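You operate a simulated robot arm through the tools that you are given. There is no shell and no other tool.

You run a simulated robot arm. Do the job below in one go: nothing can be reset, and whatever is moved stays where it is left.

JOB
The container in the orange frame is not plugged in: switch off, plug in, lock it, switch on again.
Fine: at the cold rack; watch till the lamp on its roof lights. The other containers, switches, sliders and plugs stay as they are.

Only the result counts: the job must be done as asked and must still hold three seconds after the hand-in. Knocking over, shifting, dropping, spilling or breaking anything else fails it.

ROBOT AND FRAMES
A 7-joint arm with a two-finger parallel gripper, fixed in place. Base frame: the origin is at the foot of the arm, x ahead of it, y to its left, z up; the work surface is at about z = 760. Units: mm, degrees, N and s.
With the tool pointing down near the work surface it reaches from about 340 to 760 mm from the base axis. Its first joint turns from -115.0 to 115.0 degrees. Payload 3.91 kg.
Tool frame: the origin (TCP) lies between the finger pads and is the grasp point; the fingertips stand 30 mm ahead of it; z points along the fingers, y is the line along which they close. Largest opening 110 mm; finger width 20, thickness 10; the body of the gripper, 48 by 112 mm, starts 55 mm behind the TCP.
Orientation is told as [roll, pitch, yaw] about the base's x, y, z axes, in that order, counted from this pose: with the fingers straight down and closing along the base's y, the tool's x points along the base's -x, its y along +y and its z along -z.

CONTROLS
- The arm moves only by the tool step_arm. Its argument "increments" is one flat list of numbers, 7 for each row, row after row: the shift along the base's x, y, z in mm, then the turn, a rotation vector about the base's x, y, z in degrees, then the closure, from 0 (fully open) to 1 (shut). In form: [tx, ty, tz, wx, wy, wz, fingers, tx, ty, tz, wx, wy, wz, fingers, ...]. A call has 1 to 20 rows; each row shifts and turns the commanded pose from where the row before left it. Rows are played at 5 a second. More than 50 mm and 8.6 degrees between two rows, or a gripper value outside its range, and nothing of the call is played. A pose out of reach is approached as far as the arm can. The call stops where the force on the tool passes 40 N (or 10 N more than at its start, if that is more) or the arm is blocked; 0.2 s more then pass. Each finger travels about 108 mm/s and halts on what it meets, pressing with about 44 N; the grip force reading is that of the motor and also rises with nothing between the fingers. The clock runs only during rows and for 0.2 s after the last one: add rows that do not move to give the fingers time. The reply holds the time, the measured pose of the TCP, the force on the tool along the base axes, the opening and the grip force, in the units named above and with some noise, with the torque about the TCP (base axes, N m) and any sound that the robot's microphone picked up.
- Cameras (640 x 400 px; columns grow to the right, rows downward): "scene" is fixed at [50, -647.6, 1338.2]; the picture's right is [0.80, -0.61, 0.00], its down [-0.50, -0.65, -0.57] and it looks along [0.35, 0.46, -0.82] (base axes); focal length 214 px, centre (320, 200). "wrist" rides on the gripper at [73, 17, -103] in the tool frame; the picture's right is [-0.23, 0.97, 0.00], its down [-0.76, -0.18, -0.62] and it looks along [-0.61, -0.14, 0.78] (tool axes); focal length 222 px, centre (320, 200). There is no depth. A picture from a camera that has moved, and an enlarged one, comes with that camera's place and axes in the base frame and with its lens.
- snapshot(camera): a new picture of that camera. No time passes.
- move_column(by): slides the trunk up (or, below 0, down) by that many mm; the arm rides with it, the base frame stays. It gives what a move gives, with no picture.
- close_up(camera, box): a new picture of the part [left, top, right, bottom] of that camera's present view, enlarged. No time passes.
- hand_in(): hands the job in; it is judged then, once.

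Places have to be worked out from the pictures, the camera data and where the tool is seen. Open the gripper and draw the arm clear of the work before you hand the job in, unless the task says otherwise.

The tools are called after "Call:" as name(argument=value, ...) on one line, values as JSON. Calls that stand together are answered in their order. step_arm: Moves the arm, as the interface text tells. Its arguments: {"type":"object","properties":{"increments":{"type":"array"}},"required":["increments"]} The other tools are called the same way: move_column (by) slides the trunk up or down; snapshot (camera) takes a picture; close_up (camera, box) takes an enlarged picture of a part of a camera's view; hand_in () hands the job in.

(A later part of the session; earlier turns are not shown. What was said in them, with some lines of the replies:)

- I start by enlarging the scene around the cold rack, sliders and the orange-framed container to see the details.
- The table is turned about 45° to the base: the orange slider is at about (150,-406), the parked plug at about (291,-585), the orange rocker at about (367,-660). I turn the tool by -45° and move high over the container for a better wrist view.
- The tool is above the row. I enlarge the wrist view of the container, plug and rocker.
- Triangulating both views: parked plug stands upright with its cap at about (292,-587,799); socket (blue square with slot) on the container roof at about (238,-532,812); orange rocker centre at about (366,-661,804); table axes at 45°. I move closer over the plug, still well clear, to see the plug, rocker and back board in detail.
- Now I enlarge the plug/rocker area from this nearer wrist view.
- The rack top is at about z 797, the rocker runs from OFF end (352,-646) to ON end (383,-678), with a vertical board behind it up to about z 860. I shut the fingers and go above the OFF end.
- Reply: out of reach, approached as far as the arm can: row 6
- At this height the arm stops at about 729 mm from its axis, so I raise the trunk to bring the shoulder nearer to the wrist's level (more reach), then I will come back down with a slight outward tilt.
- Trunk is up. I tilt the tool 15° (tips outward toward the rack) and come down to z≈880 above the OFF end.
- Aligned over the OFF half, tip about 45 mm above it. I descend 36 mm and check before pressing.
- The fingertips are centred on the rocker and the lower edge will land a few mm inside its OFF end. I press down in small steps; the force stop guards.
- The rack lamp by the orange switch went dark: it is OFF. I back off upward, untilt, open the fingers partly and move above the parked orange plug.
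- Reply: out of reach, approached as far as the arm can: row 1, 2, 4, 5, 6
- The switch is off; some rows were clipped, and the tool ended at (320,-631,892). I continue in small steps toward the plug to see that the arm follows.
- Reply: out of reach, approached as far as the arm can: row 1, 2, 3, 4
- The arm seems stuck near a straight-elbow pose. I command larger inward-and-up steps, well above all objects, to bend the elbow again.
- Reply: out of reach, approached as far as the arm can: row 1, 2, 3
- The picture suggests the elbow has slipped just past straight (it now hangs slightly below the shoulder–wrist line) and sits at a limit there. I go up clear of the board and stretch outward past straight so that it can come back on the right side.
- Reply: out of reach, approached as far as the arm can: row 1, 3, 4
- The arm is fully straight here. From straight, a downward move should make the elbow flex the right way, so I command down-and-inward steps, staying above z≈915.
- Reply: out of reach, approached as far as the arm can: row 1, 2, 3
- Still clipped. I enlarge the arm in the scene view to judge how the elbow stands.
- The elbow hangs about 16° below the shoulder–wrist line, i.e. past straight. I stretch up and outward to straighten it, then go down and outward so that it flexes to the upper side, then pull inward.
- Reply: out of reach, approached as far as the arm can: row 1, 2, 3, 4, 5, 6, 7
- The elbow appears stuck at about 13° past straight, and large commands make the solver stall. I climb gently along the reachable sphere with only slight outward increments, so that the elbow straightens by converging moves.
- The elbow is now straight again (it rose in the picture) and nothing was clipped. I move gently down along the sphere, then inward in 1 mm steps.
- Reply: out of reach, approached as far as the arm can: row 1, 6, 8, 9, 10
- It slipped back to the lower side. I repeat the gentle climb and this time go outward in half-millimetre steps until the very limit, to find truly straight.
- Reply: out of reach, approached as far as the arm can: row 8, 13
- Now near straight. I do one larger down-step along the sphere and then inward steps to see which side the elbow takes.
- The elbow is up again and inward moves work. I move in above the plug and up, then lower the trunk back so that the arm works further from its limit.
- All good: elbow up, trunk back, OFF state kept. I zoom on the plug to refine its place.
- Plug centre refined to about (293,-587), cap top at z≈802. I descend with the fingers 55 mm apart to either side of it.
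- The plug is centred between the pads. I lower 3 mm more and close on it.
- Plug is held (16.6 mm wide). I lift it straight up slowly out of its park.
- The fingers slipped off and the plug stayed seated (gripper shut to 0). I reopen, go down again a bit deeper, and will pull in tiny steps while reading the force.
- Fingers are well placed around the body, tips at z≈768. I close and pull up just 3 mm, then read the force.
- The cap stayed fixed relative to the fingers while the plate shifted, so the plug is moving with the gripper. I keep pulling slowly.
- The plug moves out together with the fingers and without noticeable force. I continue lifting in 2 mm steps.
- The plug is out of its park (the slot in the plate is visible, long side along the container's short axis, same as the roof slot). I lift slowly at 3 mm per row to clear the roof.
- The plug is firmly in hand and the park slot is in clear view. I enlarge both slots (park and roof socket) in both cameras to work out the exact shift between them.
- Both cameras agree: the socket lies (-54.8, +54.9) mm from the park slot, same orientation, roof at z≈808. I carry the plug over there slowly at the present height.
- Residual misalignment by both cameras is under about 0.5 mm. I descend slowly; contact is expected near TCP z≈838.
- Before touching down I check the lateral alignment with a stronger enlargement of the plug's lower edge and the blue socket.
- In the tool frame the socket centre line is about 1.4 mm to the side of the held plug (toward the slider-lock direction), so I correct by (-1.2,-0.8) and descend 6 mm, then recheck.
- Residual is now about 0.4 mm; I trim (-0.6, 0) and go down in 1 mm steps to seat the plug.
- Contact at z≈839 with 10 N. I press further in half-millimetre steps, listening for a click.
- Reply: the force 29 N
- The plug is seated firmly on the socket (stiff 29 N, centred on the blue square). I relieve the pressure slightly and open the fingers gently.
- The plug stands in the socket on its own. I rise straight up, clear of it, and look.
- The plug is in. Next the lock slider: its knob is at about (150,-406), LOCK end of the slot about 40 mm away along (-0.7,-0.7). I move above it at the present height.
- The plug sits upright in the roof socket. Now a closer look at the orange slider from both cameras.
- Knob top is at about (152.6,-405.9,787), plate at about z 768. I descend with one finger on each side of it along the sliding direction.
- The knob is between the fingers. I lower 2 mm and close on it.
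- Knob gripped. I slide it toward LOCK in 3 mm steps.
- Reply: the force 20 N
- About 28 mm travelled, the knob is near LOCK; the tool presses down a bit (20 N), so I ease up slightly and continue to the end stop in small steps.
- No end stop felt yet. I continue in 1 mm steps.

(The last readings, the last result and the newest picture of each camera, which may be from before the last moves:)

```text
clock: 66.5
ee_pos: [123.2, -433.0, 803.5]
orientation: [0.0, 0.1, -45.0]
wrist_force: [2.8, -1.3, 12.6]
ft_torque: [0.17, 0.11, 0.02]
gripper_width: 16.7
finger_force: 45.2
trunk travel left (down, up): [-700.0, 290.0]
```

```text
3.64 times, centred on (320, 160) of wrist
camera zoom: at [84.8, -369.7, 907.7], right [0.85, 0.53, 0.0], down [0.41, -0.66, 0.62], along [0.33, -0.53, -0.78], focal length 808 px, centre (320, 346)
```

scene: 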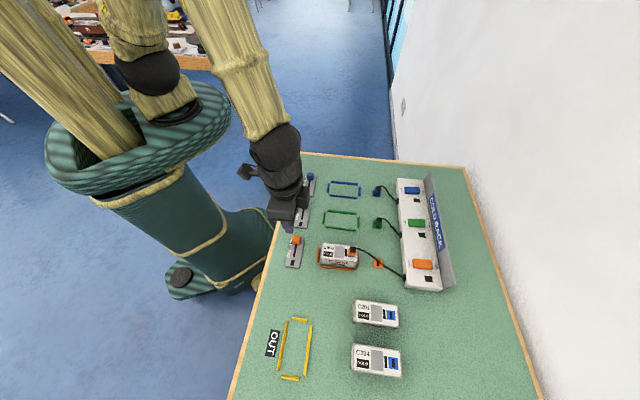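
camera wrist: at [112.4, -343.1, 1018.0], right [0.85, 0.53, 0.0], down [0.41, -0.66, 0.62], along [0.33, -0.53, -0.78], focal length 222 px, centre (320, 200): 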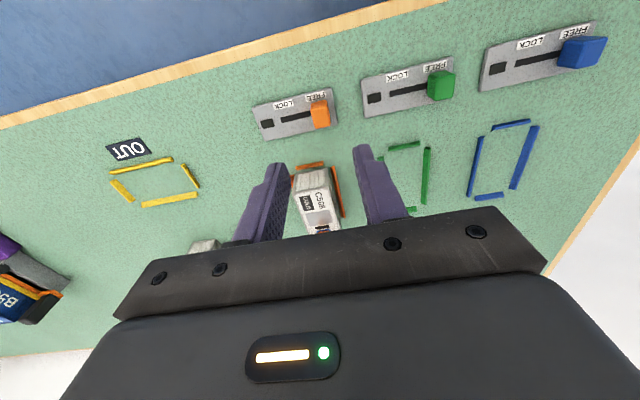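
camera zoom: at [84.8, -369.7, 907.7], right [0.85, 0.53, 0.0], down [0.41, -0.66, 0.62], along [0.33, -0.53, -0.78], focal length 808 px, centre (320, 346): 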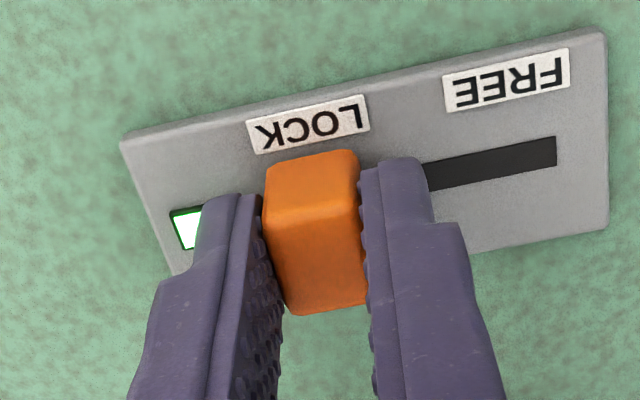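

The slider's indicator lit: it is in LOCK. I push a touch further to be sure it is fully home, watching the force.

Call:
step_arm(increments=[-0.7, -0.7, 0, 0, 0, 0, 0.9, -0.7, -0.7, 0, 0, 0, 0, 0.9, 0, 0, 0, 0, 0, 0, 0.9])

Call:
close_up(camera="wrist", box=[240, 105, 400, 215])

```text
clock: 67.3
ee_pos: [123.0, -434.4, 803.3]
orientation: [0.0, 0.1, -45.0]
wrist_force: [5.1, -1.6, 6.8]
ft_torque: [-0.35, -0.45, -0.02]
gripper_width: 16.8
finger_force: 45.4
trunk travel left (down, up): [-700.0, 290.0]
```

```text
3.64 times, centred on (320, 160) of wrist
camera zoom: at [83.7, -370.9, 907.7], right [0.85, 0.53, 0.0], down [0.41, -0.66, 0.62], along [0.33, -0.53, -0.78], focal length 808 px, centre (320, 346)
```

zoom: 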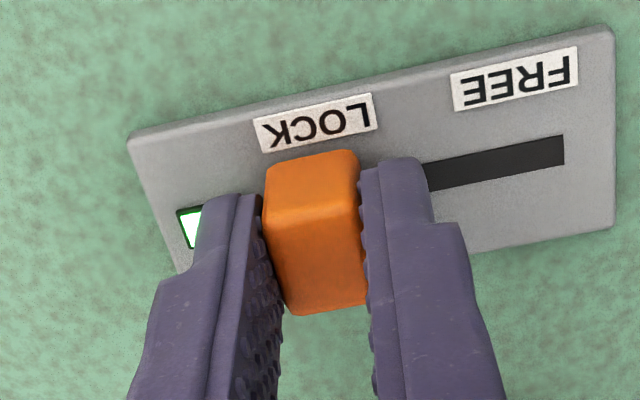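

Locked, indicator on. I open the fingers and rise straight up.

Call:
step_arm(increments=[0, 0, 0, 0, 0, 0, 0.82, 0, 0, 0, 0, 0, 0, 0.7, 0, 0, 0, 0, 0, 0, 0.65, 0, 0, 0, 0, 0, 0, 0.65, 0, 0, 10, 0, 0, 0, 0.65, 0, 0, 20, 0, 0, 0, 0.65, 0, 0, 30, 0, 0, 0, 0.65, 0, 0, 40, 0, 0, 0, 0.65, 0, 0, 0, 0, 0, 0, 0.65])

Call:
snapshot(camera="wrist")

Call:
close_up(camera="scene", box=[250, 200, 430, 310])

```text
clock: 69.3
ee_pos: [121.8, -433.7, 904.9]
orientation: [0.0, 0.0, -45.0]
wrist_force: [-0.6, 0.3, 0.0]
ft_torque: [-0.02, 0.01, 0.0]
gripper_width: 38.7
finger_force: 0.0
trunk travel left (down, up): [-700.0, 290.0]
```

```text
taken
camera wrist: at [82.6, -371.0, 1009.3], right [0.85, 0.53, 0.0], down [0.41, -0.66, 0.62], along [0.33, -0.53, -0.78], focal length 222 px, centre (320, 200)
```

wrist: 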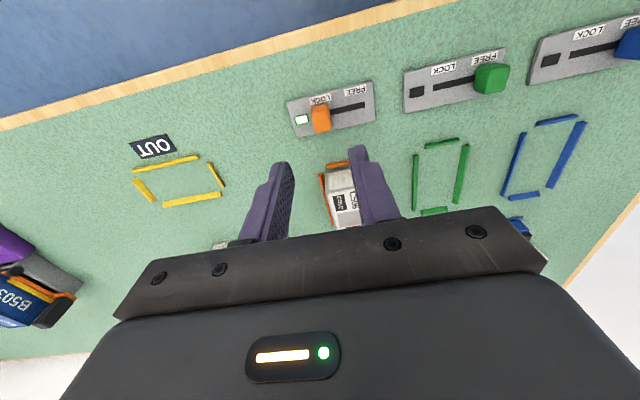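

```text
3.56 times, centred on (340, 255) of scene
camera zoom: at [50.0, -647.6, 1338.2], right [0.8, -0.61, 0.0], down [-0.5, -0.65, -0.57], along [0.35, 0.46, -0.82], focal length 763 px, centre (249, 4)
```

zoom: 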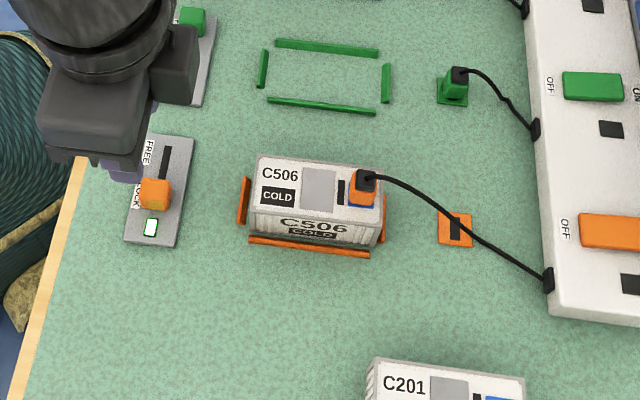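

The lock lamp is lit and the knob stays at LOCK. Next is ON: I rise, shut the fingers, and lower the trunk by 80 mm so that the shoulder is nearer the wrist's height for the far reach.

Call:
step_arm(increments=[0, 0, 40, 0, 0, 0, 0.8, 0, 0, 45, 0, 0, 0, 1, 0, 0, 45, 0, 0, 0, 1, 0, 0, 0, 0, 0, 0, 1])

Call:
move_column(by=-80)

```text
clock: 70.3
ee_pos: [119.6, -432.2, 1033.7]
orientation: [0.0, 0.1, -45.0]
wrist_force: [-0.8, 0.3, 0.0]
ft_torque: [-0.01, 0.01, -0.01]
gripper_width: 0.4
finger_force: 37.5
trunk travel left (down, up): [-700.0, 290.0]
```

```text
clock: 71.5
ee_pos: [121.3, -431.9, 953.6]
orientation: [0.0, 0.0, -45.0]
wrist_force: [-0.2, -0.7, -0.2]
ft_torque: [0.01, -0.03, 0.01]
gripper_width: 0.3
finger_force: 37.5
trunk travel left (down, up): [-620.0, 370.0]
```

Now I travel out over the rack at z≈954 while tilting the tool 20° with the tips outward.

Call:
step_arm(increments=[25, -23, 0, -4.71, -4.71, 0, 1, 25, -23, 0, -4.71, -4.71, 0, 1, 25, -23, 0, -4.71, -4.71, 0, 1, 25, -23, 0, 0, 0, 0, 1, 25, -23, 0, 0, 0, 0, 1, 25, -23, 0, 0, 0, 0, 1, 25, -23, 0, 0, 0, 0, 1, 25, -23, 0, 0, 0, 0, 1, 25, -23, 0, 0, 0, 0, 1, 0, 0, 0, 0, 0, 0, 1])

Call:
snapshot(camera="wrist")

Call:
snapshot(camera="scene")

```text
clock: 73.7
ee_pos: [346.9, -637.8, 953.5]
orientation: [0.0, -19.8, -44.9]
wrist_force: [0.0, -0.7, -0.4]
ft_torque: [0.02, 0.01, 0.0]
gripper_width: 0.1
finger_force: 38.1
trunk travel left (down, up): [-620.0, 370.0]
```

```text
taken
camera wrist: at [286.4, -552.1, 1026.6], right [0.84, 0.54, 0.08], down [0.23, -0.48, 0.85], along [0.49, -0.69, -0.53], focal length 222 px, centre (320, 200)
```

wrist: 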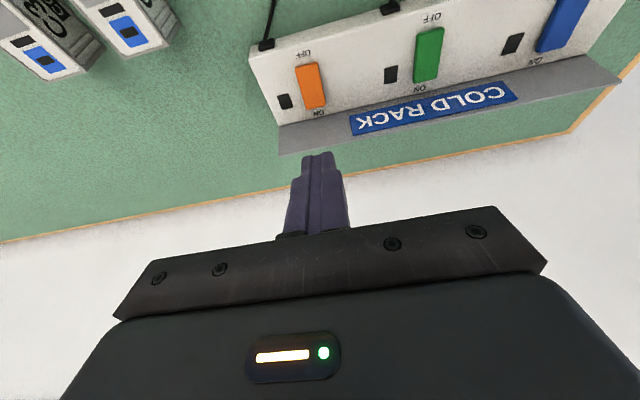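

```text
taken
```

scene: 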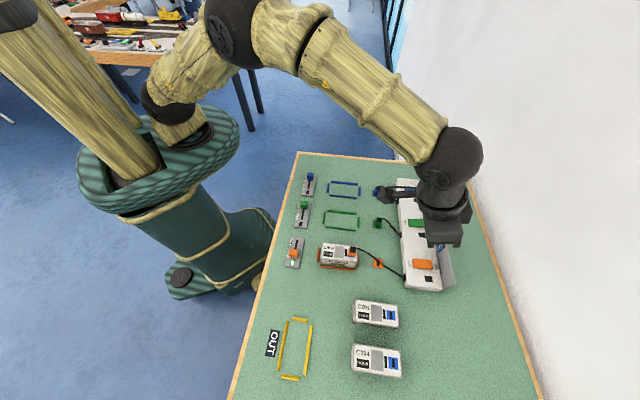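

The elbow stays well bent. I enlarge the rocker and board in this wrist view to fix the press point and the clearance.

Call:
close_up(camera="wrist", box=[245, 30, 405, 180])

Call:
close_up(camera="scene", box=[380, 220, 470, 300])

```text
2.67 times, centred on (325, 105) of wrist
camera zoom: at [286.4, -552.1, 1026.6], right [0.84, 0.54, 0.08], down [0.23, -0.48, 0.85], along [0.49, -0.69, -0.53], focal length 592 px, centre (307, 453)
```

zoom: 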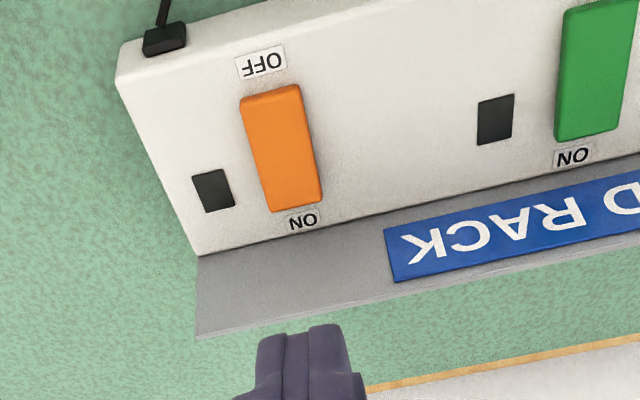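

```text
5.00 times, centred on (425, 260) of scene
camera zoom: at [50.0, -647.6, 1338.2], right [0.8, -0.61, 0.0], down [-0.5, -0.65, -0.57], along [0.35, 0.46, -0.82], focal length 1072 px, centre (-205, -100)
```

zoom: 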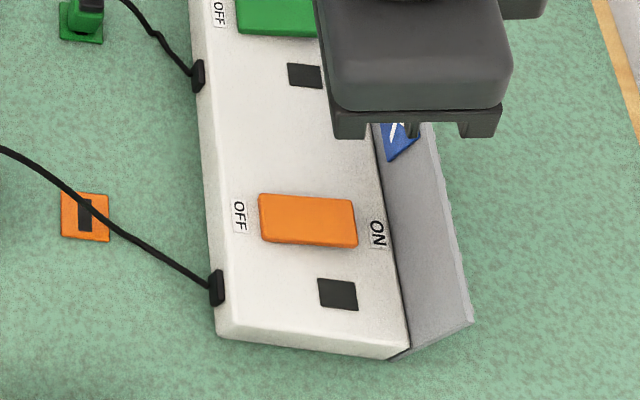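

Rocker centre ≈ (366,-662), board about 42 mm behind it with its top near z 850. I go to z≈880 above the ON end, tip 22 mm from the rocker centre, then check.

Call:
step_arm(increments=[7, -8, -18, 0, 0, 0, 1, 7, -8, -18, 0, 0, 0, 1, 7, -8, -18, 0, 0, 0, 1, 6.7, -8.4, -18, 0, 0, 0, 1, 0, 0, 0, 0, 0, 0, 1])

Call:
close_up(camera="wrist", box=[220, 40, 420, 190])

Call:
close_up(camera="scene", box=[380, 210, 470, 300])

```text
clock: 74.9
ee_pos: [375.2, -668.6, 881.1]
orientation: [0.1, -19.9, -45.0]
wrist_force: [-0.4, 0.3, 0.0]
ft_torque: [0.01, -0.02, -0.04]
gripper_width: 0.1
finger_force: 38.0
trunk travel left (down, up): [-620.0, 370.0]
```

```text
2.67 times, centred on (320, 115) of wrist
camera zoom: at [313.5, -585.5, 954.5], right [0.84, 0.54, 0.08], down [0.23, -0.48, 0.85], along [0.49, -0.69, -0.53], focal length 592 px, centre (320, 427)
```

zoom: 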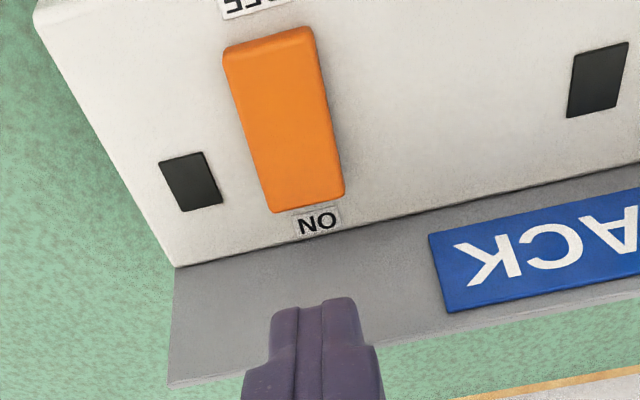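

```text
4.44 times, centred on (425, 255) of scene
camera zoom: at [50.0, -647.6, 1338.2], right [0.8, -0.61, 0.0], down [-0.5, -0.65, -0.57], along [0.35, 0.46, -0.82], focal length 953 px, centre (-147, -44)
```

zoom: 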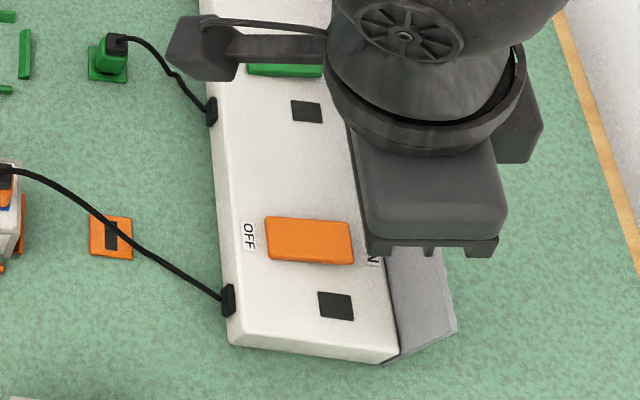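

The fingertip will land about 14 mm from the rocker centre on the ON half, centred sideways, about 9 mm clear of the board. I descend 34 mm, then look again.

Call:
step_arm(increments=[0, 0, -17, 0, 0, 0, 1, 0, 0, -17, 0, 0, 0, 1, 0, 0, 0, 0, 0, 0, 1])

Call:
close_up(camera="wrist", box=[220, 40, 420, 190])

Call:
close_up(camera="scene", box=[380, 210, 470, 300])

```text
clock: 75.7
ee_pos: [373.6, -670.0, 847.5]
orientation: [0.0, -19.9, -45.0]
wrist_force: [0.2, -0.1, 0.2]
ft_torque: [0.02, 0.01, -0.04]
gripper_width: 0.0
finger_force: 38.2
trunk travel left (down, up): [-620.0, 370.0]
```

```text
2.67 times, centred on (320, 115) of wrist
camera zoom: at [313.3, -585.0, 920.7], right [0.84, 0.54, 0.08], down [0.23, -0.48, 0.85], along [0.49, -0.69, -0.53], focal length 592 px, centre (320, 427)
```

zoom: 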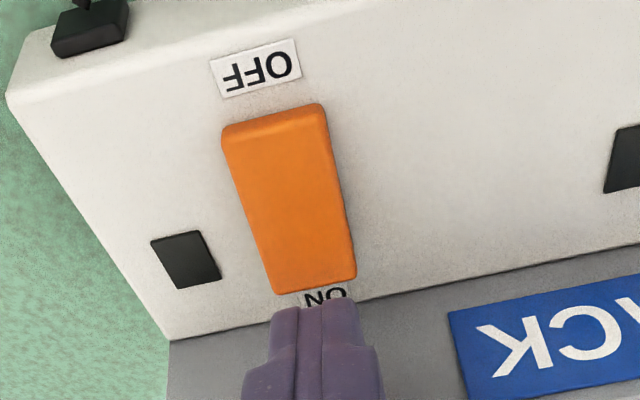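

```text
4.44 times, centred on (425, 255) of scene
camera zoom: at [50.0, -647.6, 1338.2], right [0.8, -0.61, 0.0], down [-0.5, -0.65, -0.57], along [0.35, 0.46, -0.82], focal length 953 px, centre (-147, -44)
```

zoom: 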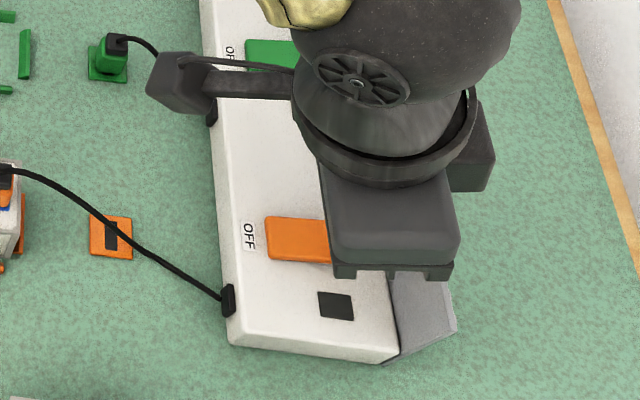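

The tip would land only about 2–5 mm inside the ON end, so I shift 4 mm back from the board and then press down in 2 mm steps.

Call:
step_arm(increments=[-2.8, 2.8, 0, 0, 0, 0, 1, 0, 0, -3, 0, 0, 0, 1, 0, 0, -2, 0, 0, 0, 1, 0, 0, -2, 0, 0, 0, 1, 0, 0, -2, 0, 0, 0, 1, 0, 0, -2, 0, 0, 0, 1])

Call:
close_up(camera="wrist", box=[220, 40, 420, 190])

Call:
close_up(camera="scene", box=[310, 210, 470, 310])

```text
clock: 77.1
ee_pos: [369.9, -668.5, 836.3]
orientation: [0.0, -19.8, -45.1]
wrist_force: [-0.6, -0.3, 0.2]
ft_torque: [-0.03, -0.02, -0.01]
gripper_width: 0.0
finger_force: 38.2
trunk travel left (down, up): [-620.0, 370.0]
```

```text
2.67 times, centred on (320, 115) of wrist
camera zoom: at [309.6, -583.7, 909.3], right [0.84, 0.54, 0.08], down [0.23, -0.48, 0.85], along [0.49, -0.69, -0.53], focal length 592 px, centre (320, 427)
```

zoom: 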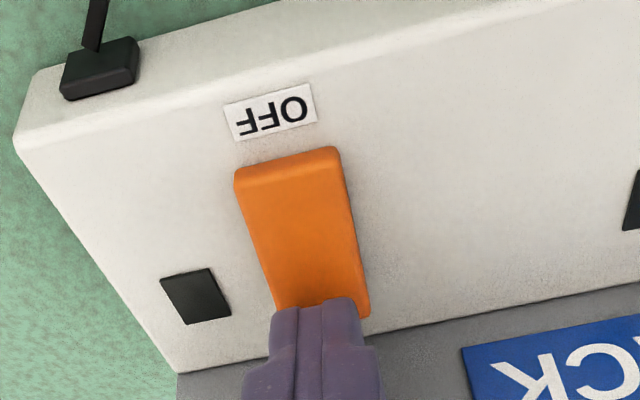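

```text
4.00 times, centred on (390, 260) of scene
camera zoom: at [50.0, -647.6, 1338.2], right [0.8, -0.61, 0.0], down [-0.5, -0.65, -0.57], along [0.35, 0.46, -0.82], focal length 858 px, centre (40, -40)
```

zoom: 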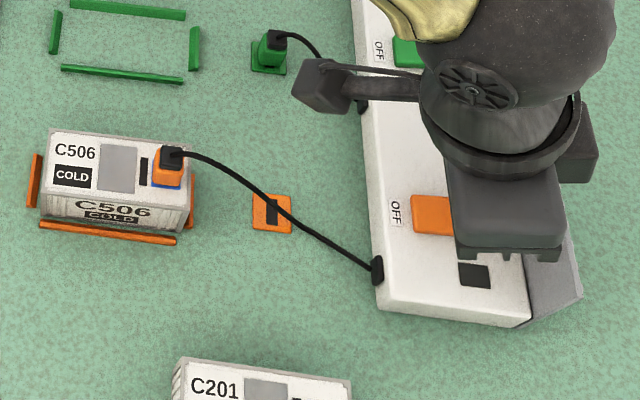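

No contact yet; the tip is over the ON end. I keep pressing down in small steps.

Call:
step_arm(increments=[0, 0, -1.5, 0, 0, 0, 1, 0, 0, -1.5, 0, 0, 0, 1, 0, 0, -1.5, 0, 0, 0, 1, 0, 0, -1.5, 0, 0, 0, 1])

Call:
close_up(camera="wrist", box=[220, 40, 420, 190])

Call:
close_up(camera="scene", box=[310, 210, 470, 310])

```text
clock: 78.1
ee_pos: [371.1, -669.6, 831.3]
orientation: [0.0, -20.0, -45.1]
wrist_force: [2.1, -2.3, 4.5]
ft_torque: [-0.07, -0.09, -0.02]
gripper_width: 0.0
finger_force: 38.0
trunk travel left (down, up): [-620.0, 370.0]
```

```text
2.67 times, centred on (320, 115) of wrist
camera zoom: at [310.2, -584.3, 903.7], right [0.84, 0.54, 0.08], down [0.23, -0.48, 0.85], along [0.49, -0.69, -0.53], focal length 592 px, centre (320, 427)
```

zoom: 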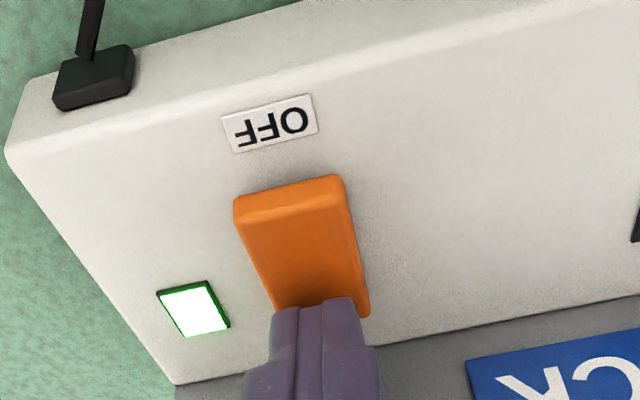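

```text
4.00 times, centred on (390, 260) of scene
camera zoom: at [50.0, -647.6, 1338.2], right [0.8, -0.61, 0.0], down [-0.5, -0.65, -0.57], along [0.35, 0.46, -0.82], focal length 858 px, centre (40, -40)
```

zoom: 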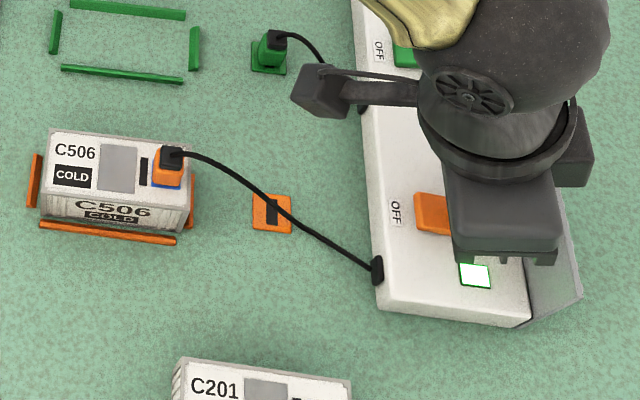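

The rack lamp lit: the switch is ON. I lift off straight up and then watch the container's roof lamp.

Call:
step_arm(increments=[0, 0, 4, 0, 0, 0, 1, 0, 0, 10, 0, 0, 0, 1, 0, 0, 20, 0, 0, 0, 1, 0, 0, 25, 0, 0, 0, 1, 0, 0, 25, 0, 0, 0, 1, 0, 0, 0, 0, 0, 0, 1])

Call:
snapshot(camera="scene")

Call:
close_up(camera="scene", box=[310, 210, 470, 310])

```text
clock: 79.5
ee_pos: [371.6, -668.5, 915.4]
orientation: [0.0, -19.9, -45.0]
wrist_force: [0.2, 0.1, 1.6]
ft_torque: [-0.02, 0.0, -0.04]
gripper_width: 0.0
finger_force: 37.8
trunk travel left (down, up): [-620.0, 370.0]
```

```text
taken
```

scene: 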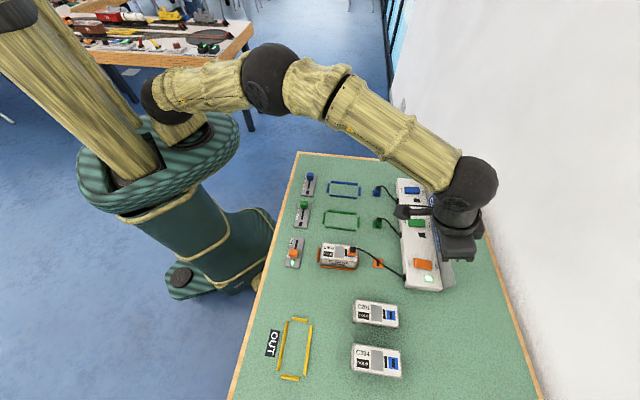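

```text
4.00 times, centred on (390, 260) of scene
camera zoom: at [50.0, -647.6, 1338.2], right [0.8, -0.61, 0.0], down [-0.5, -0.65, -0.57], along [0.35, 0.46, -0.82], focal length 858 px, centre (40, -40)
```

zoom: 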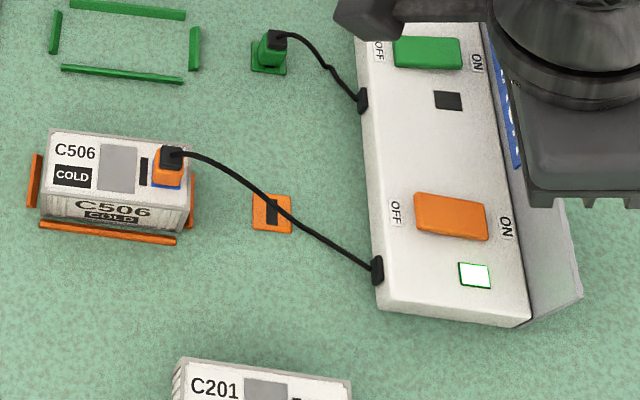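

The rack lamp stays lit; the roof lamp is still dark, maybe delayed. I draw the arm back and up while time passes, then check again.

Call:
step_arm(increments=[-20, 20, 15, 0, 0, 0, 1, -20, 20, 15, 0, 0, 0, 1, -20, 20, 15, 4.71, 4.71, 0, 1, -20, 20, 15, 4.71, 4.71, 0, 0.8, -20, 20, 15, 4.71, 4.71, 0, 0.6, -20, 20, 15, 0, 0, 0, 0.5, 0, 0, 0, 0, 0, 0, 0.5, 0, 0, 0, 0, 0, 0, 0.5])

Call:
close_up(camera="scene", box=[270, 200, 450, 310])

Call:
snapshot(camera="wrist")

```text
clock: 81.3
ee_pos: [249.4, -546.4, 1003.6]
orientation: [-0.1, 0.1, -45.0]
wrist_force: [0.1, -0.1, 0.1]
ft_torque: [0.0, 0.0, -0.01]
gripper_width: 54.8
finger_force: 0.1
trunk travel left (down, up): [-620.0, 370.0]
```

```text
3.56 times, centred on (360, 255) of scene
camera zoom: at [50.0, -647.6, 1338.2], right [0.8, -0.61, 0.0], down [-0.5, -0.65, -0.57], along [0.35, 0.46, -0.82], focal length 763 px, centre (178, 4)
```

zoom: 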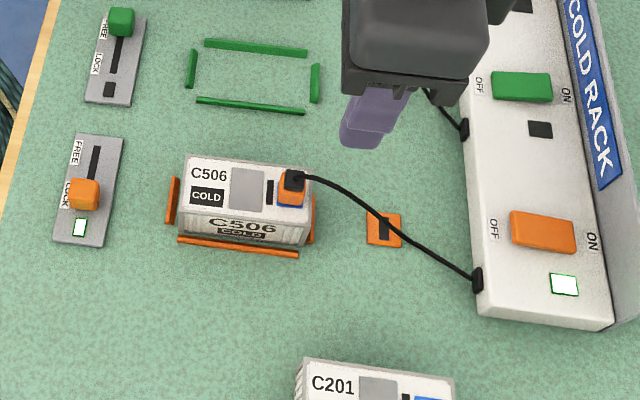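

```text
taken
camera wrist: at [211.2, -484.9, 1108.2], right [0.85, 0.53, 0.0], down [0.41, -0.66, 0.62], along [0.33, -0.53, -0.78], focal length 222 px, centre (320, 200)
```

wrist: 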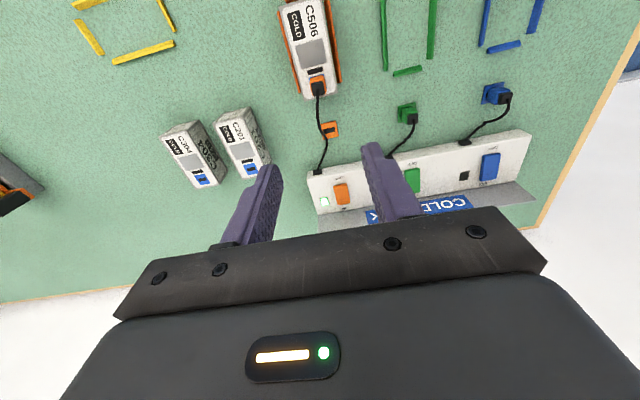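

Roof lamp still dark about 3 s after switching on. I move the arm a little further back and wait 4 s.

Call:
step_arm(increments=[-20, 25, 10, 0, 0, 0, 0.2, -20, 25, 10, 0, 0, 0, 0, -20, 25, 10, 0, 0, 0, 0, 0, 0, 0, 0, 0, 0, 0, 0, 0, 0, 0, 0, 0, 0, 0, 0, 0, 0, 0, 0, 0, 0, 0, 0, 0, 0, 0, 0, 0, 0, 0, 0, 0, 0, 0, 0, 0, 0, 0, 0, 0, 0, 0, 0, 0, 0, 0, 0, 0, 0, 0, 0, 0, 0, 0, 0, 0, 0, 0, 0, 0, 0, 0, 0, 0, 0, 0, 0, 0, 0, 0, 0, 0, 0, 0, 0, 0, 0, 0, 0, 0, 0, 0, 0, 0, 0, 0, 0, 0, 0, 0, 0, 0, 0, 0, 0, 0, 0, 0, 0, 0, 0, 0, 0, 0, 0, 0, 0, 0, 0, 0, 0, 0, 0, 0, 0, 0, 0, 0])

Call:
close_up(camera="scene", box=[270, 200, 450, 310])

Call:
close_up(camera="scene", box=[310, 230, 370, 275])

```text
clock: 85.5
ee_pos: [190.6, -473.0, 1033.0]
orientation: [0.0, 0.1, -45.0]
wrist_force: [0.1, -1.4, 0.6]
ft_torque: [0.0, 0.04, 0.02]
gripper_width: 110.1
finger_force: 0.1
trunk travel left (down, up): [-620.0, 370.0]
```

```text
3.56 times, centred on (360, 255) of scene
camera zoom: at [50.0, -647.6, 1338.2], right [0.8, -0.61, 0.0], down [-0.5, -0.65, -0.57], along [0.35, 0.46, -0.82], focal length 763 px, centre (178, 4)
```

zoom: 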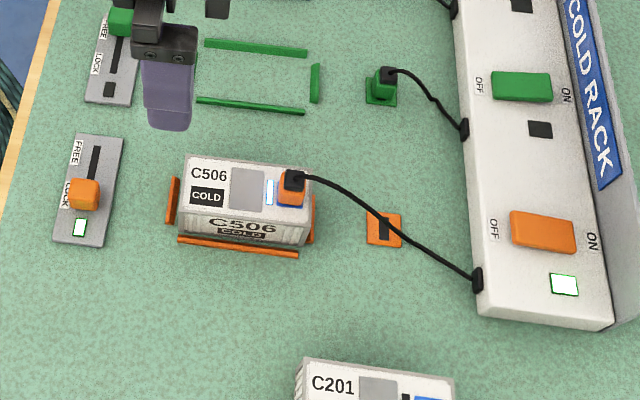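

```text
8.89 times, centred on (340, 252) of scene
camera zoom: at [50.0, -647.6, 1338.2], right [0.8, -0.61, 0.0], down [-0.5, -0.65, -0.57], along [0.35, 0.46, -0.82], focal length 1906 px, centre (142, -267)
```

zoom: 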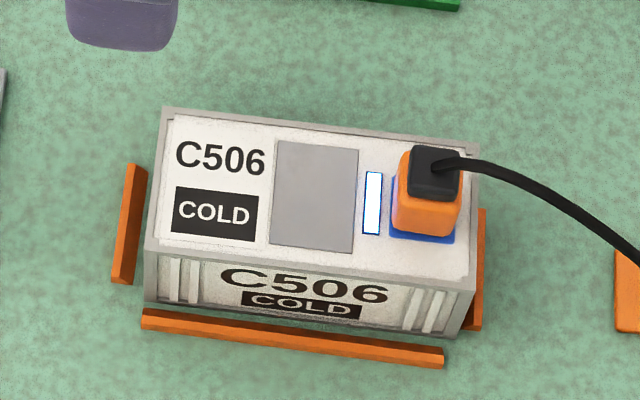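

The lamp on C506's roof is now lit, rack lamp and lock lamp are on. I take one last overall look before handing in.

Call:
snapshot(camera="scene")

Call:
snapshot(camera="wrist")

```text
taken
```

scene: 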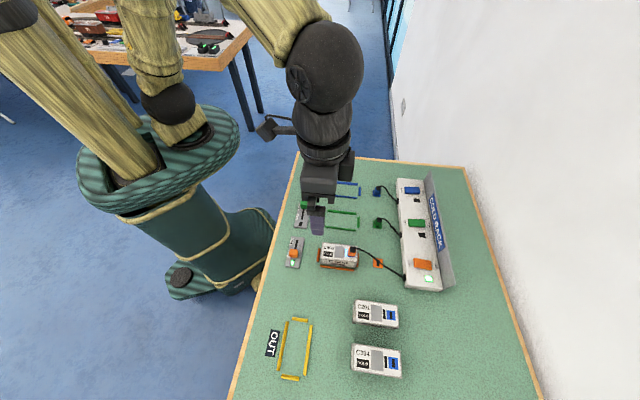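

```text
taken
camera wrist: at [151.1, -410.1, 1137.7], right [0.85, 0.53, 0.0], down [0.41, -0.66, 0.62], along [0.33, -0.53, -0.78], focal length 222 px, centre (320, 200)
```

wrist: 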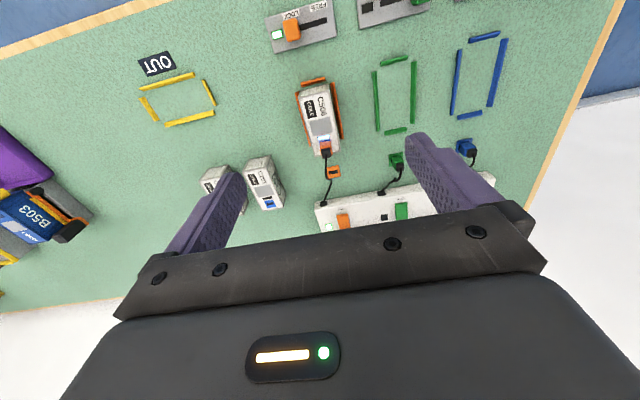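

Everything is as asked: the plug is in C506's roof socket, the slider is at LOCK, the switch is ON and the roof lamp is lit. The other items are untouched, the gripper is open and the arm is clear, so I hand in.

Call:
hand_in()

```text
The job is handed in.
```

The container in the orange frame, C506, is plugged in, locked and switched on, and the lamp on its roof is lit. The job is handed in.

- **Switch off:** I pressed the orange rocker to OFF first, and its rack lamp went dark.
- **Plug in:** The first pull slipped off the plug and left it in its holder. The second, slower pull brought it out, and it now stands firmly in the roof socket.
- **Lock:** The orange slider is at LOCK, with its indicator lit.
- **Switch on:** The rocker is back at ON. The roof lamp was still dark about three seconds later but was lit by the next check, about seven seconds after switching on.

The last pictures show the other containers, switches, sliders and plugs where they were. The gripper is open and the arm is clear of the rack.
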